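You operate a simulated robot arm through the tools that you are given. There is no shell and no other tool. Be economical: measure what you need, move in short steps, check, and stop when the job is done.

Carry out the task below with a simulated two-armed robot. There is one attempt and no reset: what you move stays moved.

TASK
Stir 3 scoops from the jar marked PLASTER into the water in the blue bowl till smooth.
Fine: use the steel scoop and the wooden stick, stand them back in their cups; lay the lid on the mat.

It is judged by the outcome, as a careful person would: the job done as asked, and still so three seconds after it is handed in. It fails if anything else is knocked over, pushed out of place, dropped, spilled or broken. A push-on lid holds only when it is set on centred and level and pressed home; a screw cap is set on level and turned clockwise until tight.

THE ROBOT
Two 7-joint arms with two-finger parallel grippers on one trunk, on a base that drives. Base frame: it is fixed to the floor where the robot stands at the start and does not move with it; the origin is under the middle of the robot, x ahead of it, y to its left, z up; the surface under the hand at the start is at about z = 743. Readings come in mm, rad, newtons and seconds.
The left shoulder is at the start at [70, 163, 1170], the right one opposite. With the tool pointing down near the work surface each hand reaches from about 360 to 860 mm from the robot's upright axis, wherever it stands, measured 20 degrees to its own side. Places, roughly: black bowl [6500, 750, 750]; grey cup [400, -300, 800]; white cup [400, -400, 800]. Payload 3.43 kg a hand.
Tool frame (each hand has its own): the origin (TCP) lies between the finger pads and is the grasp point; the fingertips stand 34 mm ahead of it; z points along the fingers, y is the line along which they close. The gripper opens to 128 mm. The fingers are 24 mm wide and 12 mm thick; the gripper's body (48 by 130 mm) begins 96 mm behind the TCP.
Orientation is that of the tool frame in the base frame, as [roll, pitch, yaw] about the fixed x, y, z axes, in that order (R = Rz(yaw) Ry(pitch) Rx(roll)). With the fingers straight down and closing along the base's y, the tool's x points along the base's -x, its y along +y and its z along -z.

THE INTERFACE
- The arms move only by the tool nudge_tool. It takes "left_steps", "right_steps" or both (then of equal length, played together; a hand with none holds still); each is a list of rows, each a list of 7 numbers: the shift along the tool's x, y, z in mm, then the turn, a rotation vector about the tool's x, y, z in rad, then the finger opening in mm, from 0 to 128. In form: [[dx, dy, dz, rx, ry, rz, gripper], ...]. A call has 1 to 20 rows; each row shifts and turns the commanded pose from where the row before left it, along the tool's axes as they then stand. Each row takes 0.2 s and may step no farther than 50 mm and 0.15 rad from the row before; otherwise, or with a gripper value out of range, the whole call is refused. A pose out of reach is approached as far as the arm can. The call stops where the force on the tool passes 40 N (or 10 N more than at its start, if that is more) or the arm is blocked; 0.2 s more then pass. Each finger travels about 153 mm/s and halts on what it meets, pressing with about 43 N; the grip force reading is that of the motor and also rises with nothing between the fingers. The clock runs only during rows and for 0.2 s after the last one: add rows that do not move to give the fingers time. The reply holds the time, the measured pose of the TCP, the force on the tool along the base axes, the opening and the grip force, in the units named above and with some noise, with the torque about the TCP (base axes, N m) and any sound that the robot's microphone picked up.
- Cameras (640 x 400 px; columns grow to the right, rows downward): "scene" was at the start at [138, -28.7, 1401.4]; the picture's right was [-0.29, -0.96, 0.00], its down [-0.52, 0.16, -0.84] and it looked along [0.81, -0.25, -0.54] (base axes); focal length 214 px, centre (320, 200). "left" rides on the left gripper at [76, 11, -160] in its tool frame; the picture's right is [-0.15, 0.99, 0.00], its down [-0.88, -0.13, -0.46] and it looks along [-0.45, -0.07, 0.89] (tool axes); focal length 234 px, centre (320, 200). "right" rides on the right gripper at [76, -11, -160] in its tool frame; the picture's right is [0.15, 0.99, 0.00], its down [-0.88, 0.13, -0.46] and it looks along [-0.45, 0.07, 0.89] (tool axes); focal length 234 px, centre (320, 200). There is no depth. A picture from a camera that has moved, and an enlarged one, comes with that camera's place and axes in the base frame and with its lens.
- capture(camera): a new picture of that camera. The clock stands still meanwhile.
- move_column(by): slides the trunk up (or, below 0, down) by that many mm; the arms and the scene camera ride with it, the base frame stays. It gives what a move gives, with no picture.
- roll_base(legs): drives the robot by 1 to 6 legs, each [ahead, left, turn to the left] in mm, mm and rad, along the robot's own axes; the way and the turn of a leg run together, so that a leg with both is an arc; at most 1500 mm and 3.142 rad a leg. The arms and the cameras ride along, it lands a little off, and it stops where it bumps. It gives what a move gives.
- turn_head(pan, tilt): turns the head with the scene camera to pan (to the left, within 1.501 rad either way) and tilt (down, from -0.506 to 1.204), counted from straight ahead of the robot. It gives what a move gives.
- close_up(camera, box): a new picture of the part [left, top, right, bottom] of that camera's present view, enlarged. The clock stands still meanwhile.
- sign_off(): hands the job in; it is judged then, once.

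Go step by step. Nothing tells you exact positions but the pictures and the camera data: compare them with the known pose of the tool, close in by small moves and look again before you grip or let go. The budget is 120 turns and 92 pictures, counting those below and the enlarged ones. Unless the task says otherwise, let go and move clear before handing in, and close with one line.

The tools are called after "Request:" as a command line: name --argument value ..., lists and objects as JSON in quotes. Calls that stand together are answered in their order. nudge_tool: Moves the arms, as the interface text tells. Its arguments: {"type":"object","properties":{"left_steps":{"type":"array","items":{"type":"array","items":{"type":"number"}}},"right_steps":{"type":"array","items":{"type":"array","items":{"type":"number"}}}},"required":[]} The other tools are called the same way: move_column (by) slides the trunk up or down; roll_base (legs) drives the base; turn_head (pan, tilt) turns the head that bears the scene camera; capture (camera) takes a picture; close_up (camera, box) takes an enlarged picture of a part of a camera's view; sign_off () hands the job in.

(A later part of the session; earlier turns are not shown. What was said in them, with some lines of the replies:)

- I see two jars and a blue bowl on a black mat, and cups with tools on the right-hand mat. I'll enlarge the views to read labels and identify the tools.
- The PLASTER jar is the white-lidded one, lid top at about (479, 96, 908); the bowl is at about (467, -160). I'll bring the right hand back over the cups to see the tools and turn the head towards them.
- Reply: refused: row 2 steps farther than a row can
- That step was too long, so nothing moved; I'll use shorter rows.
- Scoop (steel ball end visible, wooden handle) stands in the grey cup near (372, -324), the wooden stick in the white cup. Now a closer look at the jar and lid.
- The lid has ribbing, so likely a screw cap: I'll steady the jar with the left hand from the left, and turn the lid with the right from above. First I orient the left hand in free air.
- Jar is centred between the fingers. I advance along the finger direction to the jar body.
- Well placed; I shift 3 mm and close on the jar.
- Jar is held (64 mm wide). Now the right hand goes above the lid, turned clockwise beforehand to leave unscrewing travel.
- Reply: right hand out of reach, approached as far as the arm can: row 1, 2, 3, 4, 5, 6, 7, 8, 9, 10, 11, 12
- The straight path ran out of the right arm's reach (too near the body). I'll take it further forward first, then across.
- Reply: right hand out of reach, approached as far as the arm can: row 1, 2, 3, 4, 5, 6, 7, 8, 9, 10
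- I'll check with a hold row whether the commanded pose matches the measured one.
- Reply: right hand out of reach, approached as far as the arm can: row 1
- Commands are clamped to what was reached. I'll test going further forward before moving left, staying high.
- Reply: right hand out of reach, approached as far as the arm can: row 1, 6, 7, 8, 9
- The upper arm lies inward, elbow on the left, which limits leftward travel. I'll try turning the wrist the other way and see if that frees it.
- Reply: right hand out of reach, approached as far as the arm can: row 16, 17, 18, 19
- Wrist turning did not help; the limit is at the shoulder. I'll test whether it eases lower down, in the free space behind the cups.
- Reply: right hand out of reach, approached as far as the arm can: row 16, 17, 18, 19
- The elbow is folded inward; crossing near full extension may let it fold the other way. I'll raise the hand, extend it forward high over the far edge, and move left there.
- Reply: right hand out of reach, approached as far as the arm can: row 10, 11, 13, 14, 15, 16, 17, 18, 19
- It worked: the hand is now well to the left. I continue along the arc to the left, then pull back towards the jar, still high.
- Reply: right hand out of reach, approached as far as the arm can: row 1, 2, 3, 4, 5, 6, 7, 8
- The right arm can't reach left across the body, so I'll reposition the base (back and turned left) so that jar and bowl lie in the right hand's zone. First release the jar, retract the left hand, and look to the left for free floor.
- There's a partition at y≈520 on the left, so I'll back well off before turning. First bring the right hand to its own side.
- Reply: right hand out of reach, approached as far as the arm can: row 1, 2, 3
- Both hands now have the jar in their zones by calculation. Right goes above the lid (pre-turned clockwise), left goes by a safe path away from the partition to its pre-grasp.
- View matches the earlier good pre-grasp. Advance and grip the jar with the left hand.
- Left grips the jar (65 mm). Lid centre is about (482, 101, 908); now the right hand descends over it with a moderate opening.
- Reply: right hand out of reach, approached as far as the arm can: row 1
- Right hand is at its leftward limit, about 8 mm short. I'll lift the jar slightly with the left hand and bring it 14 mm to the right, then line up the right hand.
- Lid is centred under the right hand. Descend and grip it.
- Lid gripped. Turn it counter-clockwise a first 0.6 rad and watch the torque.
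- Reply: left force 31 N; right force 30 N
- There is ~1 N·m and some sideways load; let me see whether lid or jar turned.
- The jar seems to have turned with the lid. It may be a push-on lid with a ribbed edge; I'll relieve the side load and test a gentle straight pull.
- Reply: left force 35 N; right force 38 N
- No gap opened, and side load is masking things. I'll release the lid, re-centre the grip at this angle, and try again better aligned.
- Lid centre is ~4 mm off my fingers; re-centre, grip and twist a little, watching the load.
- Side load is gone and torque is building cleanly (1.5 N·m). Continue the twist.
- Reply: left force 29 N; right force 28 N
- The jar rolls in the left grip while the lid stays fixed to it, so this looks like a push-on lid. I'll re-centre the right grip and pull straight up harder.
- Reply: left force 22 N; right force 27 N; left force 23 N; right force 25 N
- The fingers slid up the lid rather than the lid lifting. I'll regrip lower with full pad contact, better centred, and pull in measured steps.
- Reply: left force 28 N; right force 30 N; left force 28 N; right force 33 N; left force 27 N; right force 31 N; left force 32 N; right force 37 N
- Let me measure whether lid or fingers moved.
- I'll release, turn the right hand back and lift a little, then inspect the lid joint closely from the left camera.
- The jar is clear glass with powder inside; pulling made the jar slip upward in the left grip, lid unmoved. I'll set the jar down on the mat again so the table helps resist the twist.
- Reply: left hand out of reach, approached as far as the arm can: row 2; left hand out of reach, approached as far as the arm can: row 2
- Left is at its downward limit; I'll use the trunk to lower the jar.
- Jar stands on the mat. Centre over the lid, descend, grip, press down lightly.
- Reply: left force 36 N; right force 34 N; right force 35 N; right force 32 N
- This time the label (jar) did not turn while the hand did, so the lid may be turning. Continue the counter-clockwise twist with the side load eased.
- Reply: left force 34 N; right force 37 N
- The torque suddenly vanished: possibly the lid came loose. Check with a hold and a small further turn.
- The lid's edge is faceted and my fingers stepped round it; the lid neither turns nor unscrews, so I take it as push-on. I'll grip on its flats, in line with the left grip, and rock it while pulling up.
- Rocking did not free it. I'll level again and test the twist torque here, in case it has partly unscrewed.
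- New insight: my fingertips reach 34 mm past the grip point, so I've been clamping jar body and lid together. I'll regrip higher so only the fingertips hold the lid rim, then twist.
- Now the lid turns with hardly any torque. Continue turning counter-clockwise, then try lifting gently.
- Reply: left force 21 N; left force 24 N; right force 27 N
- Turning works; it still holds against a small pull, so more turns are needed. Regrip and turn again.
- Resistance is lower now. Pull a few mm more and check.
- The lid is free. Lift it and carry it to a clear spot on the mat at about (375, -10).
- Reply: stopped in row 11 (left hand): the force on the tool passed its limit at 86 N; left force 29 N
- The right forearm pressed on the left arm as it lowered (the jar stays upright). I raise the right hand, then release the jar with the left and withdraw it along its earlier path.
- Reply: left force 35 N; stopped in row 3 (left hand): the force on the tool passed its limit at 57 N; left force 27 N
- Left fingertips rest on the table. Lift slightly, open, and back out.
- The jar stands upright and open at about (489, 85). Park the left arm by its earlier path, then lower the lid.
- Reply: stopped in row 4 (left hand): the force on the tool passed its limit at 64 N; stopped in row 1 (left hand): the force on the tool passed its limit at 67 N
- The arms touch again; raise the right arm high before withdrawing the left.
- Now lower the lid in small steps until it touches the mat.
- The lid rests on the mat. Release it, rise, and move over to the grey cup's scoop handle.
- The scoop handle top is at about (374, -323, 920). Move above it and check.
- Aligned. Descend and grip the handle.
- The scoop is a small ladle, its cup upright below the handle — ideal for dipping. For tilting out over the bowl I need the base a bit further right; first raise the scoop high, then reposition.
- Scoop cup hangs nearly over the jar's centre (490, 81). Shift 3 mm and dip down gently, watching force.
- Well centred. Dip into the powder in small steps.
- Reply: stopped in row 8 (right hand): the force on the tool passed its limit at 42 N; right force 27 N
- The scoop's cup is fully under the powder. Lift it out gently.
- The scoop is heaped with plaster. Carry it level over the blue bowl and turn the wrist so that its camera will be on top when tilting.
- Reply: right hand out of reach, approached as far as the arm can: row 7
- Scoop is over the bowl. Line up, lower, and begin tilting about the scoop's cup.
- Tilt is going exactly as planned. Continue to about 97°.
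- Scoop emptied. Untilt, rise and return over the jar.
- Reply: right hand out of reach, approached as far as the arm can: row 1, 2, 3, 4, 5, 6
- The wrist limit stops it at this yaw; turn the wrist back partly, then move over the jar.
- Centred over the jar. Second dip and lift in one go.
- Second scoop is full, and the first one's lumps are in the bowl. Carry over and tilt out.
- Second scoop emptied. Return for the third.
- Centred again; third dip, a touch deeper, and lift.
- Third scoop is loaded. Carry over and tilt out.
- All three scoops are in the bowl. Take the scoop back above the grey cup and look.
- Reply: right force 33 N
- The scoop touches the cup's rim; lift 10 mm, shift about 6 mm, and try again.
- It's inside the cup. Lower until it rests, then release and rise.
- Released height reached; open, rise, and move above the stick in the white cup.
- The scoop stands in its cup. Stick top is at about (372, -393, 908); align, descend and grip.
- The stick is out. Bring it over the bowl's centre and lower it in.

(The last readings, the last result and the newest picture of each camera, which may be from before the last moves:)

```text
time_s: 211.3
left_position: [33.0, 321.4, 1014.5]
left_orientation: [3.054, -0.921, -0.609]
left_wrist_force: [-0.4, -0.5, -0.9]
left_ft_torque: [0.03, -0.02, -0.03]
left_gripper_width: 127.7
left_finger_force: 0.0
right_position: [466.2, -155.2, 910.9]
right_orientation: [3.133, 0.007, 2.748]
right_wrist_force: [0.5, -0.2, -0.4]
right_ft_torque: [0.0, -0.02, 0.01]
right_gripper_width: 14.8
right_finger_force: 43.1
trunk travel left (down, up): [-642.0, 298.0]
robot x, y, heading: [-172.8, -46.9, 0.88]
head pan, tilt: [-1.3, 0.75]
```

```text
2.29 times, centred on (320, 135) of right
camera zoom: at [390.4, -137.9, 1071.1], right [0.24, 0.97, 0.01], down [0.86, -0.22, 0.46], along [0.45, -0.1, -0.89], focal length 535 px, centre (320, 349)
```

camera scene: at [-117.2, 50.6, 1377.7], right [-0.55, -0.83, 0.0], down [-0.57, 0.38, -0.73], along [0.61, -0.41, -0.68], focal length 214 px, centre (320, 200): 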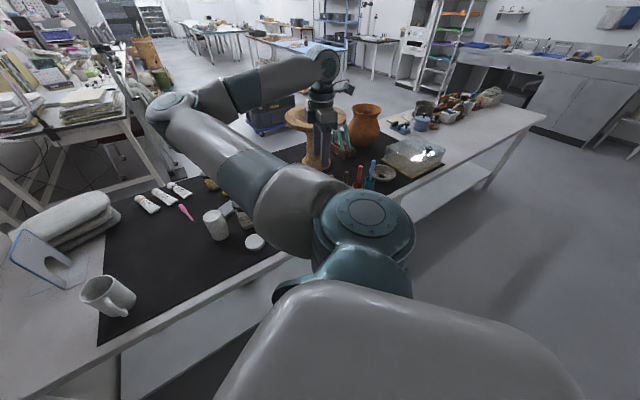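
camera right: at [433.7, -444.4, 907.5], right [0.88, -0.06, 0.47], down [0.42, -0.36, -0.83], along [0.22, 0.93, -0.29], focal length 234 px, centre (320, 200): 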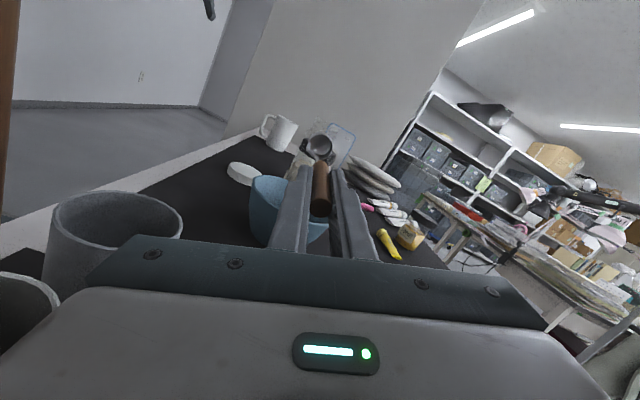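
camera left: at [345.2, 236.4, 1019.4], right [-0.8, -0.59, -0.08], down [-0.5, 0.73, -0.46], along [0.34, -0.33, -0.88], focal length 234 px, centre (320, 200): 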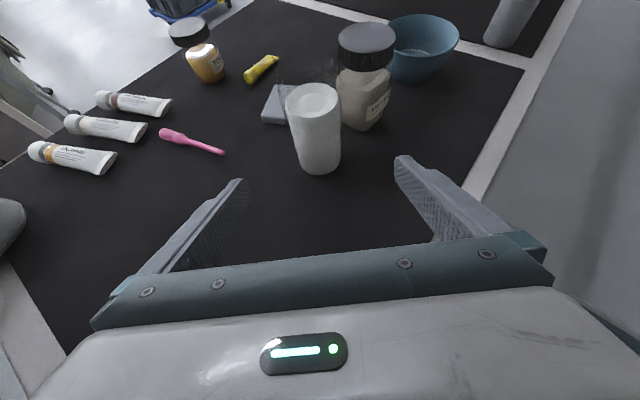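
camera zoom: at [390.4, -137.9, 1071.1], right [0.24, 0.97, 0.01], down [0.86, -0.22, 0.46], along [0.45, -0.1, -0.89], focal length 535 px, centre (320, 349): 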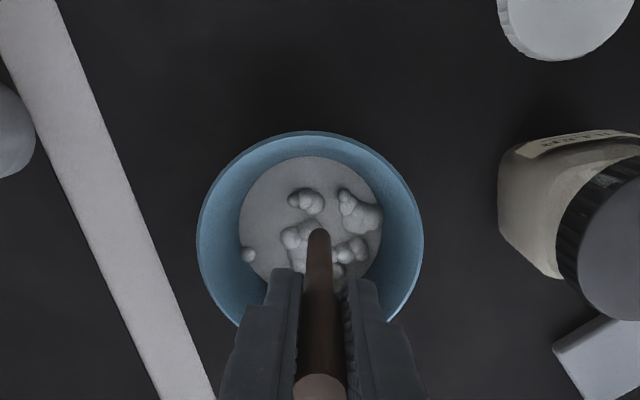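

Well over the middle. Lower into the mix and check for contact with the bottom.

Request:
nudge_tool --right_steps '[[1.3, -4.8, 6, 0, 0, 0, 4], [0, 0, 6, 0, 0, 0, 4], [0, 0, 6, 0, 0, 0, 4], [0, 0, 4, 0, 0, 0, 4], [0, 0, 3, 0, 0, 0, 4]]'

Request:
nudge_tool --right_steps '[[8, 0, 0, 0, 0, 0, 4], [8, 0, 0, 0, 0, 0, 4], [-4.7, 11.3, 0, 0, 0, 0, 4], [-11.3, 4.7, 0, 0, 0, 0, 4], [-11.3, -4.7, 0, 0, 0, 0, 4], [-4.7, -11.3, 0, 0, 0, 0, 4], [4.7, -11.3, 0, 0, 0, 0, 4], [11.3, -4.7, 0, 0, 0, 0, 4], [11.3, 4.7, 0, 0, 0, 0, 4], [4.7, 11.3, 0, 0, 0, 0, 4], [-4.7, 11.3, 0, 0, 0, 0, 4], [-11.3, 4.7, 0, 0, 0, 0, 4], [-11.3, -4.7, 0, 0, 0, 0, 4], [-4.7, -11.3, 0, 0, 0, 0, 4], [4.7, -11.3, 0, 0, 0, 0, 4], [11.3, -4.7, 0, 0, 0, 0, 4], [11.3, 4.7, 0, 0, 0, 0, 4], [4.7, 11.3, 0, 0, 0, 0, 4]]'

```text
time_s: 212.5
left_position: [32.5, 322.0, 1015.0]
left_orientation: [3.055, -0.923, -0.608]
left_wrist_force: [-0.8, -0.2, 0.0]
left_ft_torque: [-0.03, 0.02, -0.01]
left_gripper_width: 128.3
left_finger_force: 0.0
right_position: [463.4, -160.1, 886.2]
right_orientation: [3.129, 0.008, 2.747]
right_wrist_force: [0.1, 0.3, 0.1]
right_ft_torque: [-0.01, 0.04, -0.02]
right_gripper_width: 15.1
right_finger_force: 43.1
trunk travel left (down, up): [-642.0, 298.0]
robot x, y, heading: [-169.1, -49.4, 0.884]
head pan, tilt: [-1.3, 0.75]
```

```text
time_s: 216.3
left_position: [33.7, 321.6, 1014.7]
left_orientation: [3.054, -0.921, -0.609]
left_wrist_force: [-0.4, -0.7, 0.1]
left_ft_torque: [-0.01, -0.01, 0.01]
left_gripper_width: 127.7
left_finger_force: 0.1
right_position: [448.0, -154.3, 885.3]
right_orientation: [3.13, 0.007, 2.749]
right_wrist_force: [-0.1, -0.2, 0.0]
right_ft_torque: [-0.02, -0.03, -0.02]
right_gripper_width: 14.7
right_finger_force: 42.9
trunk travel left (down, up): [-642.0, 298.0]
robot x, y, heading: [-174.1, -46.7, 0.879]
head pan, tilt: [-1.3, 0.75]
```

No contact, stirring smoothly. Continue with wider circles.

Request:
nudge_tool --right_steps '[[5, 0, 3, 0, 0, 0, 4], [-6.2, 14.8, 0, 0, 0, 0, 4], [-14.8, 6.2, 0, 0, 0, 0, 4], [-14.8, -6.2, 0, 0, 0, 0, 4], [-6.2, -14.8, 0, 0, 0, 0, 4], [6.2, -14.8, 0, 0, 0, 0, 4], [14.8, -6.2, 0, 0, 0, 0, 4], [14.8, 6.2, 0, 0, 0, 0, 4], [6.2, 14.8, 0, 0, 0, 0, 4], [-6.2, 14.8, 0, 0, 0, 0, 4], [-14.8, 6.2, 0, 0, 0, 0, 4], [-14.8, -6.2, 0, 0, 0, 0, 4], [-6.2, -14.8, 0, 0, 0, 0, 4], [6.2, -14.8, 0, 0, 0, 0, 4], [14.8, -6.2, 0, 0, 0, 0, 4], [14.8, 6.2, 0, 0, 0, 0, 4], [6.2, 14.8, 0, 0, 0, 0, 4]]'

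Request:
nudge_tool --right_steps '[[-6.2, 14.8, 0, 0, 0, 0, 4], [-14.8, 6.2, 0, 0, 0, 0, 4], [-14.8, -6.2, 0, 0, 0, 0, 4], [-6.2, -14.8, 0, 0, 0, 0, 4], [6.2, -14.8, 0, 0, 0, 0, 4], [14.8, -6.2, 0, 0, 0, 0, 4], [14.8, 6.2, 0, 0, 0, 0, 4], [6.2, 14.8, 0, 0, 0, 0, 4], [-6.2, 14.8, 0, 0, 0, 0, 4], [-14.8, 6.2, 0, 0, 0, 0, 4], [-14.8, -6.2, 0, 0, 0, 0, 4], [-6.2, -14.8, 0, 0, 0, 0, 4], [6.2, -14.8, 0, 0, 0, 0, 4], [14.8, -6.2, 0, 0, 0, 0, 4], [14.8, 6.2, 0, 0, 0, 0, 4], [6.2, 14.8, 0, 0, 0, 0, 4]]'

Request:
close_up --camera "right" --box '[180, 50, 460, 220]'

```text
time_s: 219.9
left_position: [33.8, 322.4, 1014.8]
left_orientation: [3.054, -0.92, -0.609]
left_wrist_force: [0.1, -0.6, -0.4]
left_ft_torque: [0.01, -0.02, -0.02]
left_gripper_width: 127.7
left_finger_force: 0.0
right_position: [442.6, -152.9, 884.8]
right_orientation: [3.131, 0.007, 2.749]
right_wrist_force: [-0.1, -0.1, 0.3]
right_ft_torque: [0.01, -0.01, 0.05]
right_gripper_width: 14.7
right_finger_force: 43.3
trunk travel left (down, up): [-642.0, 298.0]
robot x, y, heading: [-168.3, -49.1, 0.875]
head pan, tilt: [-1.3, 0.75]
```

```text
time_s: 223.3
left_position: [34.4, 322.2, 1015.8]
left_orientation: [3.055, -0.92, -0.607]
left_wrist_force: [0.3, -1.1, 0.2]
left_ft_torque: [-0.01, 0.0, 0.0]
left_gripper_width: 128.1
left_finger_force: 0.1
right_position: [444.1, -151.5, 883.2]
right_orientation: [3.13, 0.008, 2.749]
right_wrist_force: [-0.1, -0.5, 0.3]
right_ft_torque: [-0.01, 0.0, 0.01]
right_gripper_width: 14.8
right_finger_force: 42.2
trunk travel left (down, up): [-642.0, 298.0]
robot x, y, heading: [-169.3, -53.4, 0.881]
head pan, tilt: [-1.3, 0.75]
```

```text
2.29 times, centred on (320, 135) of right
camera zoom: at [368.4, -134.1, 1042.9], right [0.24, 0.97, 0.01], down [0.86, -0.22, 0.46], along [0.45, -0.1, -0.89], focal length 535 px, centre (320, 349)
```

zoom: 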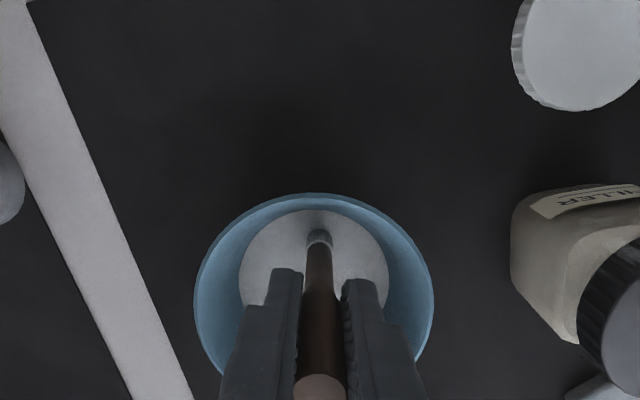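

The mix looks smooth. Two more circles for good measure, then lift and let the stick drip over the bowl.

Request:
nudge_tool --right_steps '[[-6.2, 14.8, 0, 0, 0, 0, 4], [-14.8, 6.2, 0, 0, 0, 0, 4], [-14.8, -6.2, 0, 0, 0, 0, 4], [-6.2, -14.8, 0, 0, 0, 0, 4], [6.2, -14.8, 0, 0, 0, 0, 4], [14.8, -6.2, 0, 0, 0, 0, 4], [14.8, 6.2, 0, 0, 0, 0, 4], [6.2, 14.8, 0, 0, 0, 0, 4], [-6.2, 10, 0, 0, 0, 0, 4], [-14.8, 0, 0, 0, 0, 0, 4], [0, -10, 0, 0, 0, 0, 4], [0, 0, -15, 0, 0, 0, 4], [0, 0, -20, 0, 0, 0, 4], [0, 0, -25, 0, 0, 0, 4], [0, 0, 0, 0, 0, 0, 4], [0, 0, 0, 0, 0, 0, 4], [0, 0, -30, 0, 0, 0, 4], [0, 0, 0, 0, 0, 0, 4]]'

Request:
close_up --camera "right" --box '[180, 50, 460, 220]'

```text
time_s: 227.1
left_position: [33.7, 322.1, 1015.3]
left_orientation: [3.054, -0.919, -0.609]
left_wrist_force: [-0.2, 0.2, 0.5]
left_ft_torque: [-0.01, 0.0, 0.03]
left_gripper_width: 128.1
left_finger_force: 0.0
right_position: [464.9, -162.4, 974.0]
right_orientation: [3.13, 0.005, 2.748]
right_wrist_force: [-0.2, 0.4, 0.3]
right_ft_torque: [-0.03, 0.01, -0.01]
right_gripper_width: 14.8
right_finger_force: 43.0
trunk travel left (down, up): [-642.0, 298.0]
robot x, y, heading: [-170.4, -51.3, 0.883]
head pan, tilt: [-1.3, 0.75]
```

```text
2.29 times, centred on (320, 135) of right
camera zoom: at [387.9, -144.2, 1134.0], right [0.24, 0.97, 0.01], down [0.86, -0.22, 0.46], along [0.45, -0.1, -0.89], focal length 535 px, centre (320, 349)
```

zoom: 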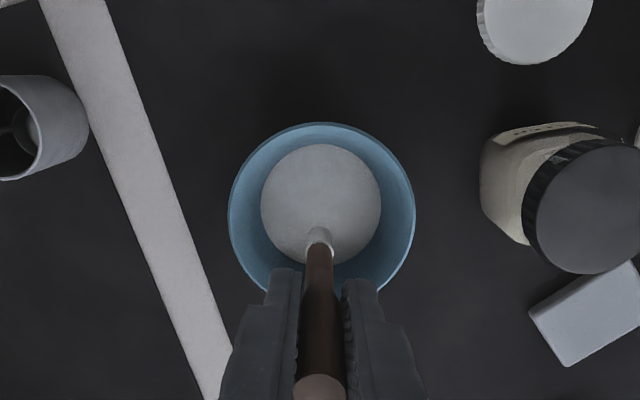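

Smooth. Take the stick back above the white cup.

Request:
nudge_tool --right_steps '[[0, 0, -48, 0, 0, 0, 4], [0, 0, -48, 0, 0, 0, 4], [-0.6, -35.6, 0, 0, 0, 0, 4], [-0.6, -35.6, 0, 0, 0, 0, 4], [-0.6, -35.6, 0, 0, 0, 0, 4], [-0.6, -35.6, 0, 0, 0, 0, 4], [-0.6, -35.6, 0, 0, 0, 0, 4], [-0.6, -35.6, 0, 0, 0, 0, 4], [-0.6, -35.6, 0, 0, 0, 0, 4], [0, 0, 45, 0, 0, 0, 4], [0, 0, 45, 0, 0, 0, 4], [0, 0, 45, 0, 0, 0, 4], [0, 0, 0, 0, 0, 0, 4]]'

Request:
close_up --camera "right" --box '[180, 50, 460, 220]'

```text
time_s: 229.9
left_position: [34.2, 321.0, 1016.2]
left_orientation: [3.053, -0.921, -0.609]
left_wrist_force: [-1.1, 0.8, 0.6]
left_ft_torque: [0.0, -0.02, 0.0]
left_gripper_width: 128.0
left_finger_force: 0.1
right_position: [371.4, -392.0, 931.9]
right_orientation: [3.132, 0.007, 2.749]
right_wrist_force: [-0.1, 0.7, 0.2]
right_ft_torque: [0.01, -0.03, 0.0]
right_gripper_width: 14.8
right_finger_force: 43.0
trunk travel left (down, up): [-642.0, 298.0]
robot x, y, heading: [-166.7, -48.6, 0.878]
head pan, tilt: [-1.3, 0.75]
```

```text
2.29 times, centred on (320, 135) of right
camera zoom: at [294.6, -373.5, 1090.5], right [0.24, 0.97, 0.01], down [0.86, -0.22, 0.46], along [0.45, -0.1, -0.89], focal length 535 px, centre (320, 349)
```

zoom: 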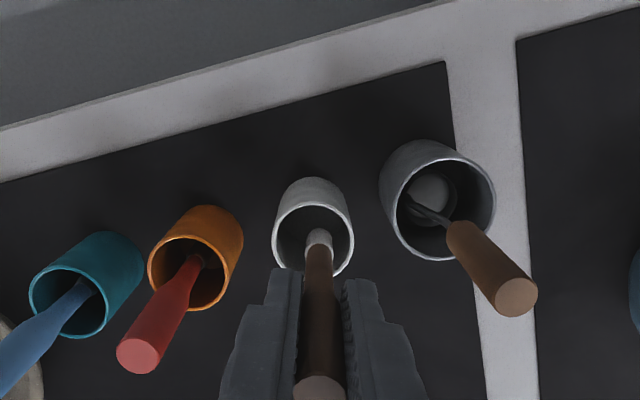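

The tip is right over the cup opening. Lower it in gently.

Request:
nudge_tool --right_steps '[[0, -2, 12, 0, 0, 0, 4], [0, 0, 12, 0, 0, 0, 4], [0, 0, 12, 0, 0, 0, 4], [0, 0, 10, 0, 0, 0, 4], [0, 0, 5, 0, 0, 0, 4], [0, 0, 3, 0, 0, 0, 4]]'

```text
time_s: 231.3
left_position: [33.3, 320.9, 1014.6]
left_orientation: [3.054, -0.921, -0.609]
left_wrist_force: [0.3, -1.0, 0.2]
left_ft_torque: [0.01, -0.03, -0.01]
left_gripper_width: 127.9
left_finger_force: 0.0
right_position: [371.1, -393.6, 879.7]
right_orientation: [3.131, 0.006, 2.748]
right_wrist_force: [-0.4, -0.7, 0.9]
right_ft_torque: [-0.03, 0.02, -0.02]
right_gripper_width: 15.1
right_finger_force: 42.8
trunk travel left (down, up): [-642.0, 298.0]
robot x, y, heading: [-169.0, -46.7, 0.88]
head pan, tilt: [-1.3, 0.75]
```

Request:
nudge_tool --right_steps '[[0, 0, 3, 0, 0, 0, 4], [0, 0, 3, 0, 0, 0, 4], [0, 0, 0, 0, 0, 0, 22], [0, 0, 0, 0, 0, 0, 36], [0, 0, 0, 0, 0, 0, 36], [0, 0, -30, 0, 0, 0, 36], [0, 0, -45, 0, 0, 0, 36], [0, 0, -45, 0, 0, 0, 36], [0, 0, -45, 0, 0, 0, 36], [35, 0, -20, 0, 0, 0, 36], [35, 0, -20, 0, 0, 0, 36], [0, 0, 0, 0, 0, 0, 36]]'

Request:
capture --camera "right"

Request:
capture --camera "scene"

```text
time_s: 233.9
left_position: [34.2, 321.1, 1014.7]
left_orientation: [3.054, -0.919, -0.608]
left_wrist_force: [0.5, 0.3, 0.1]
left_ft_torque: [0.05, -0.01, 0.01]
left_gripper_width: 128.0
left_finger_force: 0.0
right_position: [304.9, -369.1, 1076.1]
right_orientation: [3.131, 0.005, 2.75]
right_wrist_force: [0.8, 0.8, 0.1]
right_ft_torque: [0.04, -0.04, 0.03]
right_gripper_width: 35.9
right_finger_force: 0.1
trunk travel left (down, up): [-642.0, 298.0]
robot x, y, heading: [-170.5, -48.3, 0.878]
head pan, tilt: [-1.3, 0.75]
```

```text
3 pictures are left
camera right: at [229.5, -352.0, 1235.1], right [0.24, 0.97, 0.01], down [0.86, -0.22, 0.46], along [0.45, -0.1, -0.89], focal length 234 px, centre (320, 200)
```

right: 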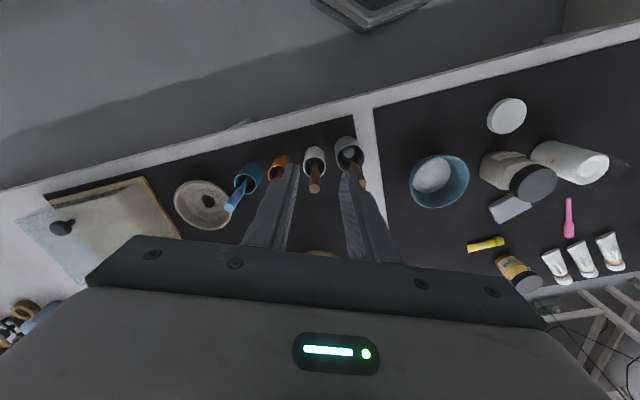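

```text
2 pictures are left
camera scene: at [-59.4, -46.5, 1377.7], right [-0.41, -0.91, 0.0], down [-0.62, 0.28, -0.73], along [0.67, -0.3, -0.68], focal length 214 px, centre (320, 200)
```

scene: 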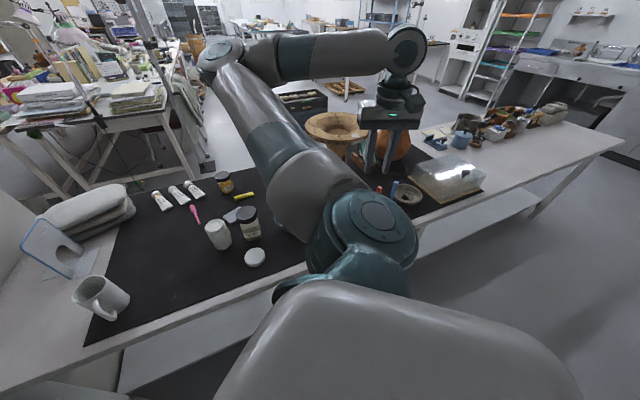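

Three scoops of plaster are stirred smooth. The scoop and stick stand in their cups, the lid lies on the mat, the hands are clear and nothing else looks disturbed, so I'm handing in.

Request:
sign_off

```text
The job is handed in.
```

The job is handed in. Three scoops of plaster are stirred smooth in the blue bowl, the steel scoop and wooden stick stand back in their cups, and the lid lies on the mat. The plaster jar is left open, a centimetre or two from where it stood.
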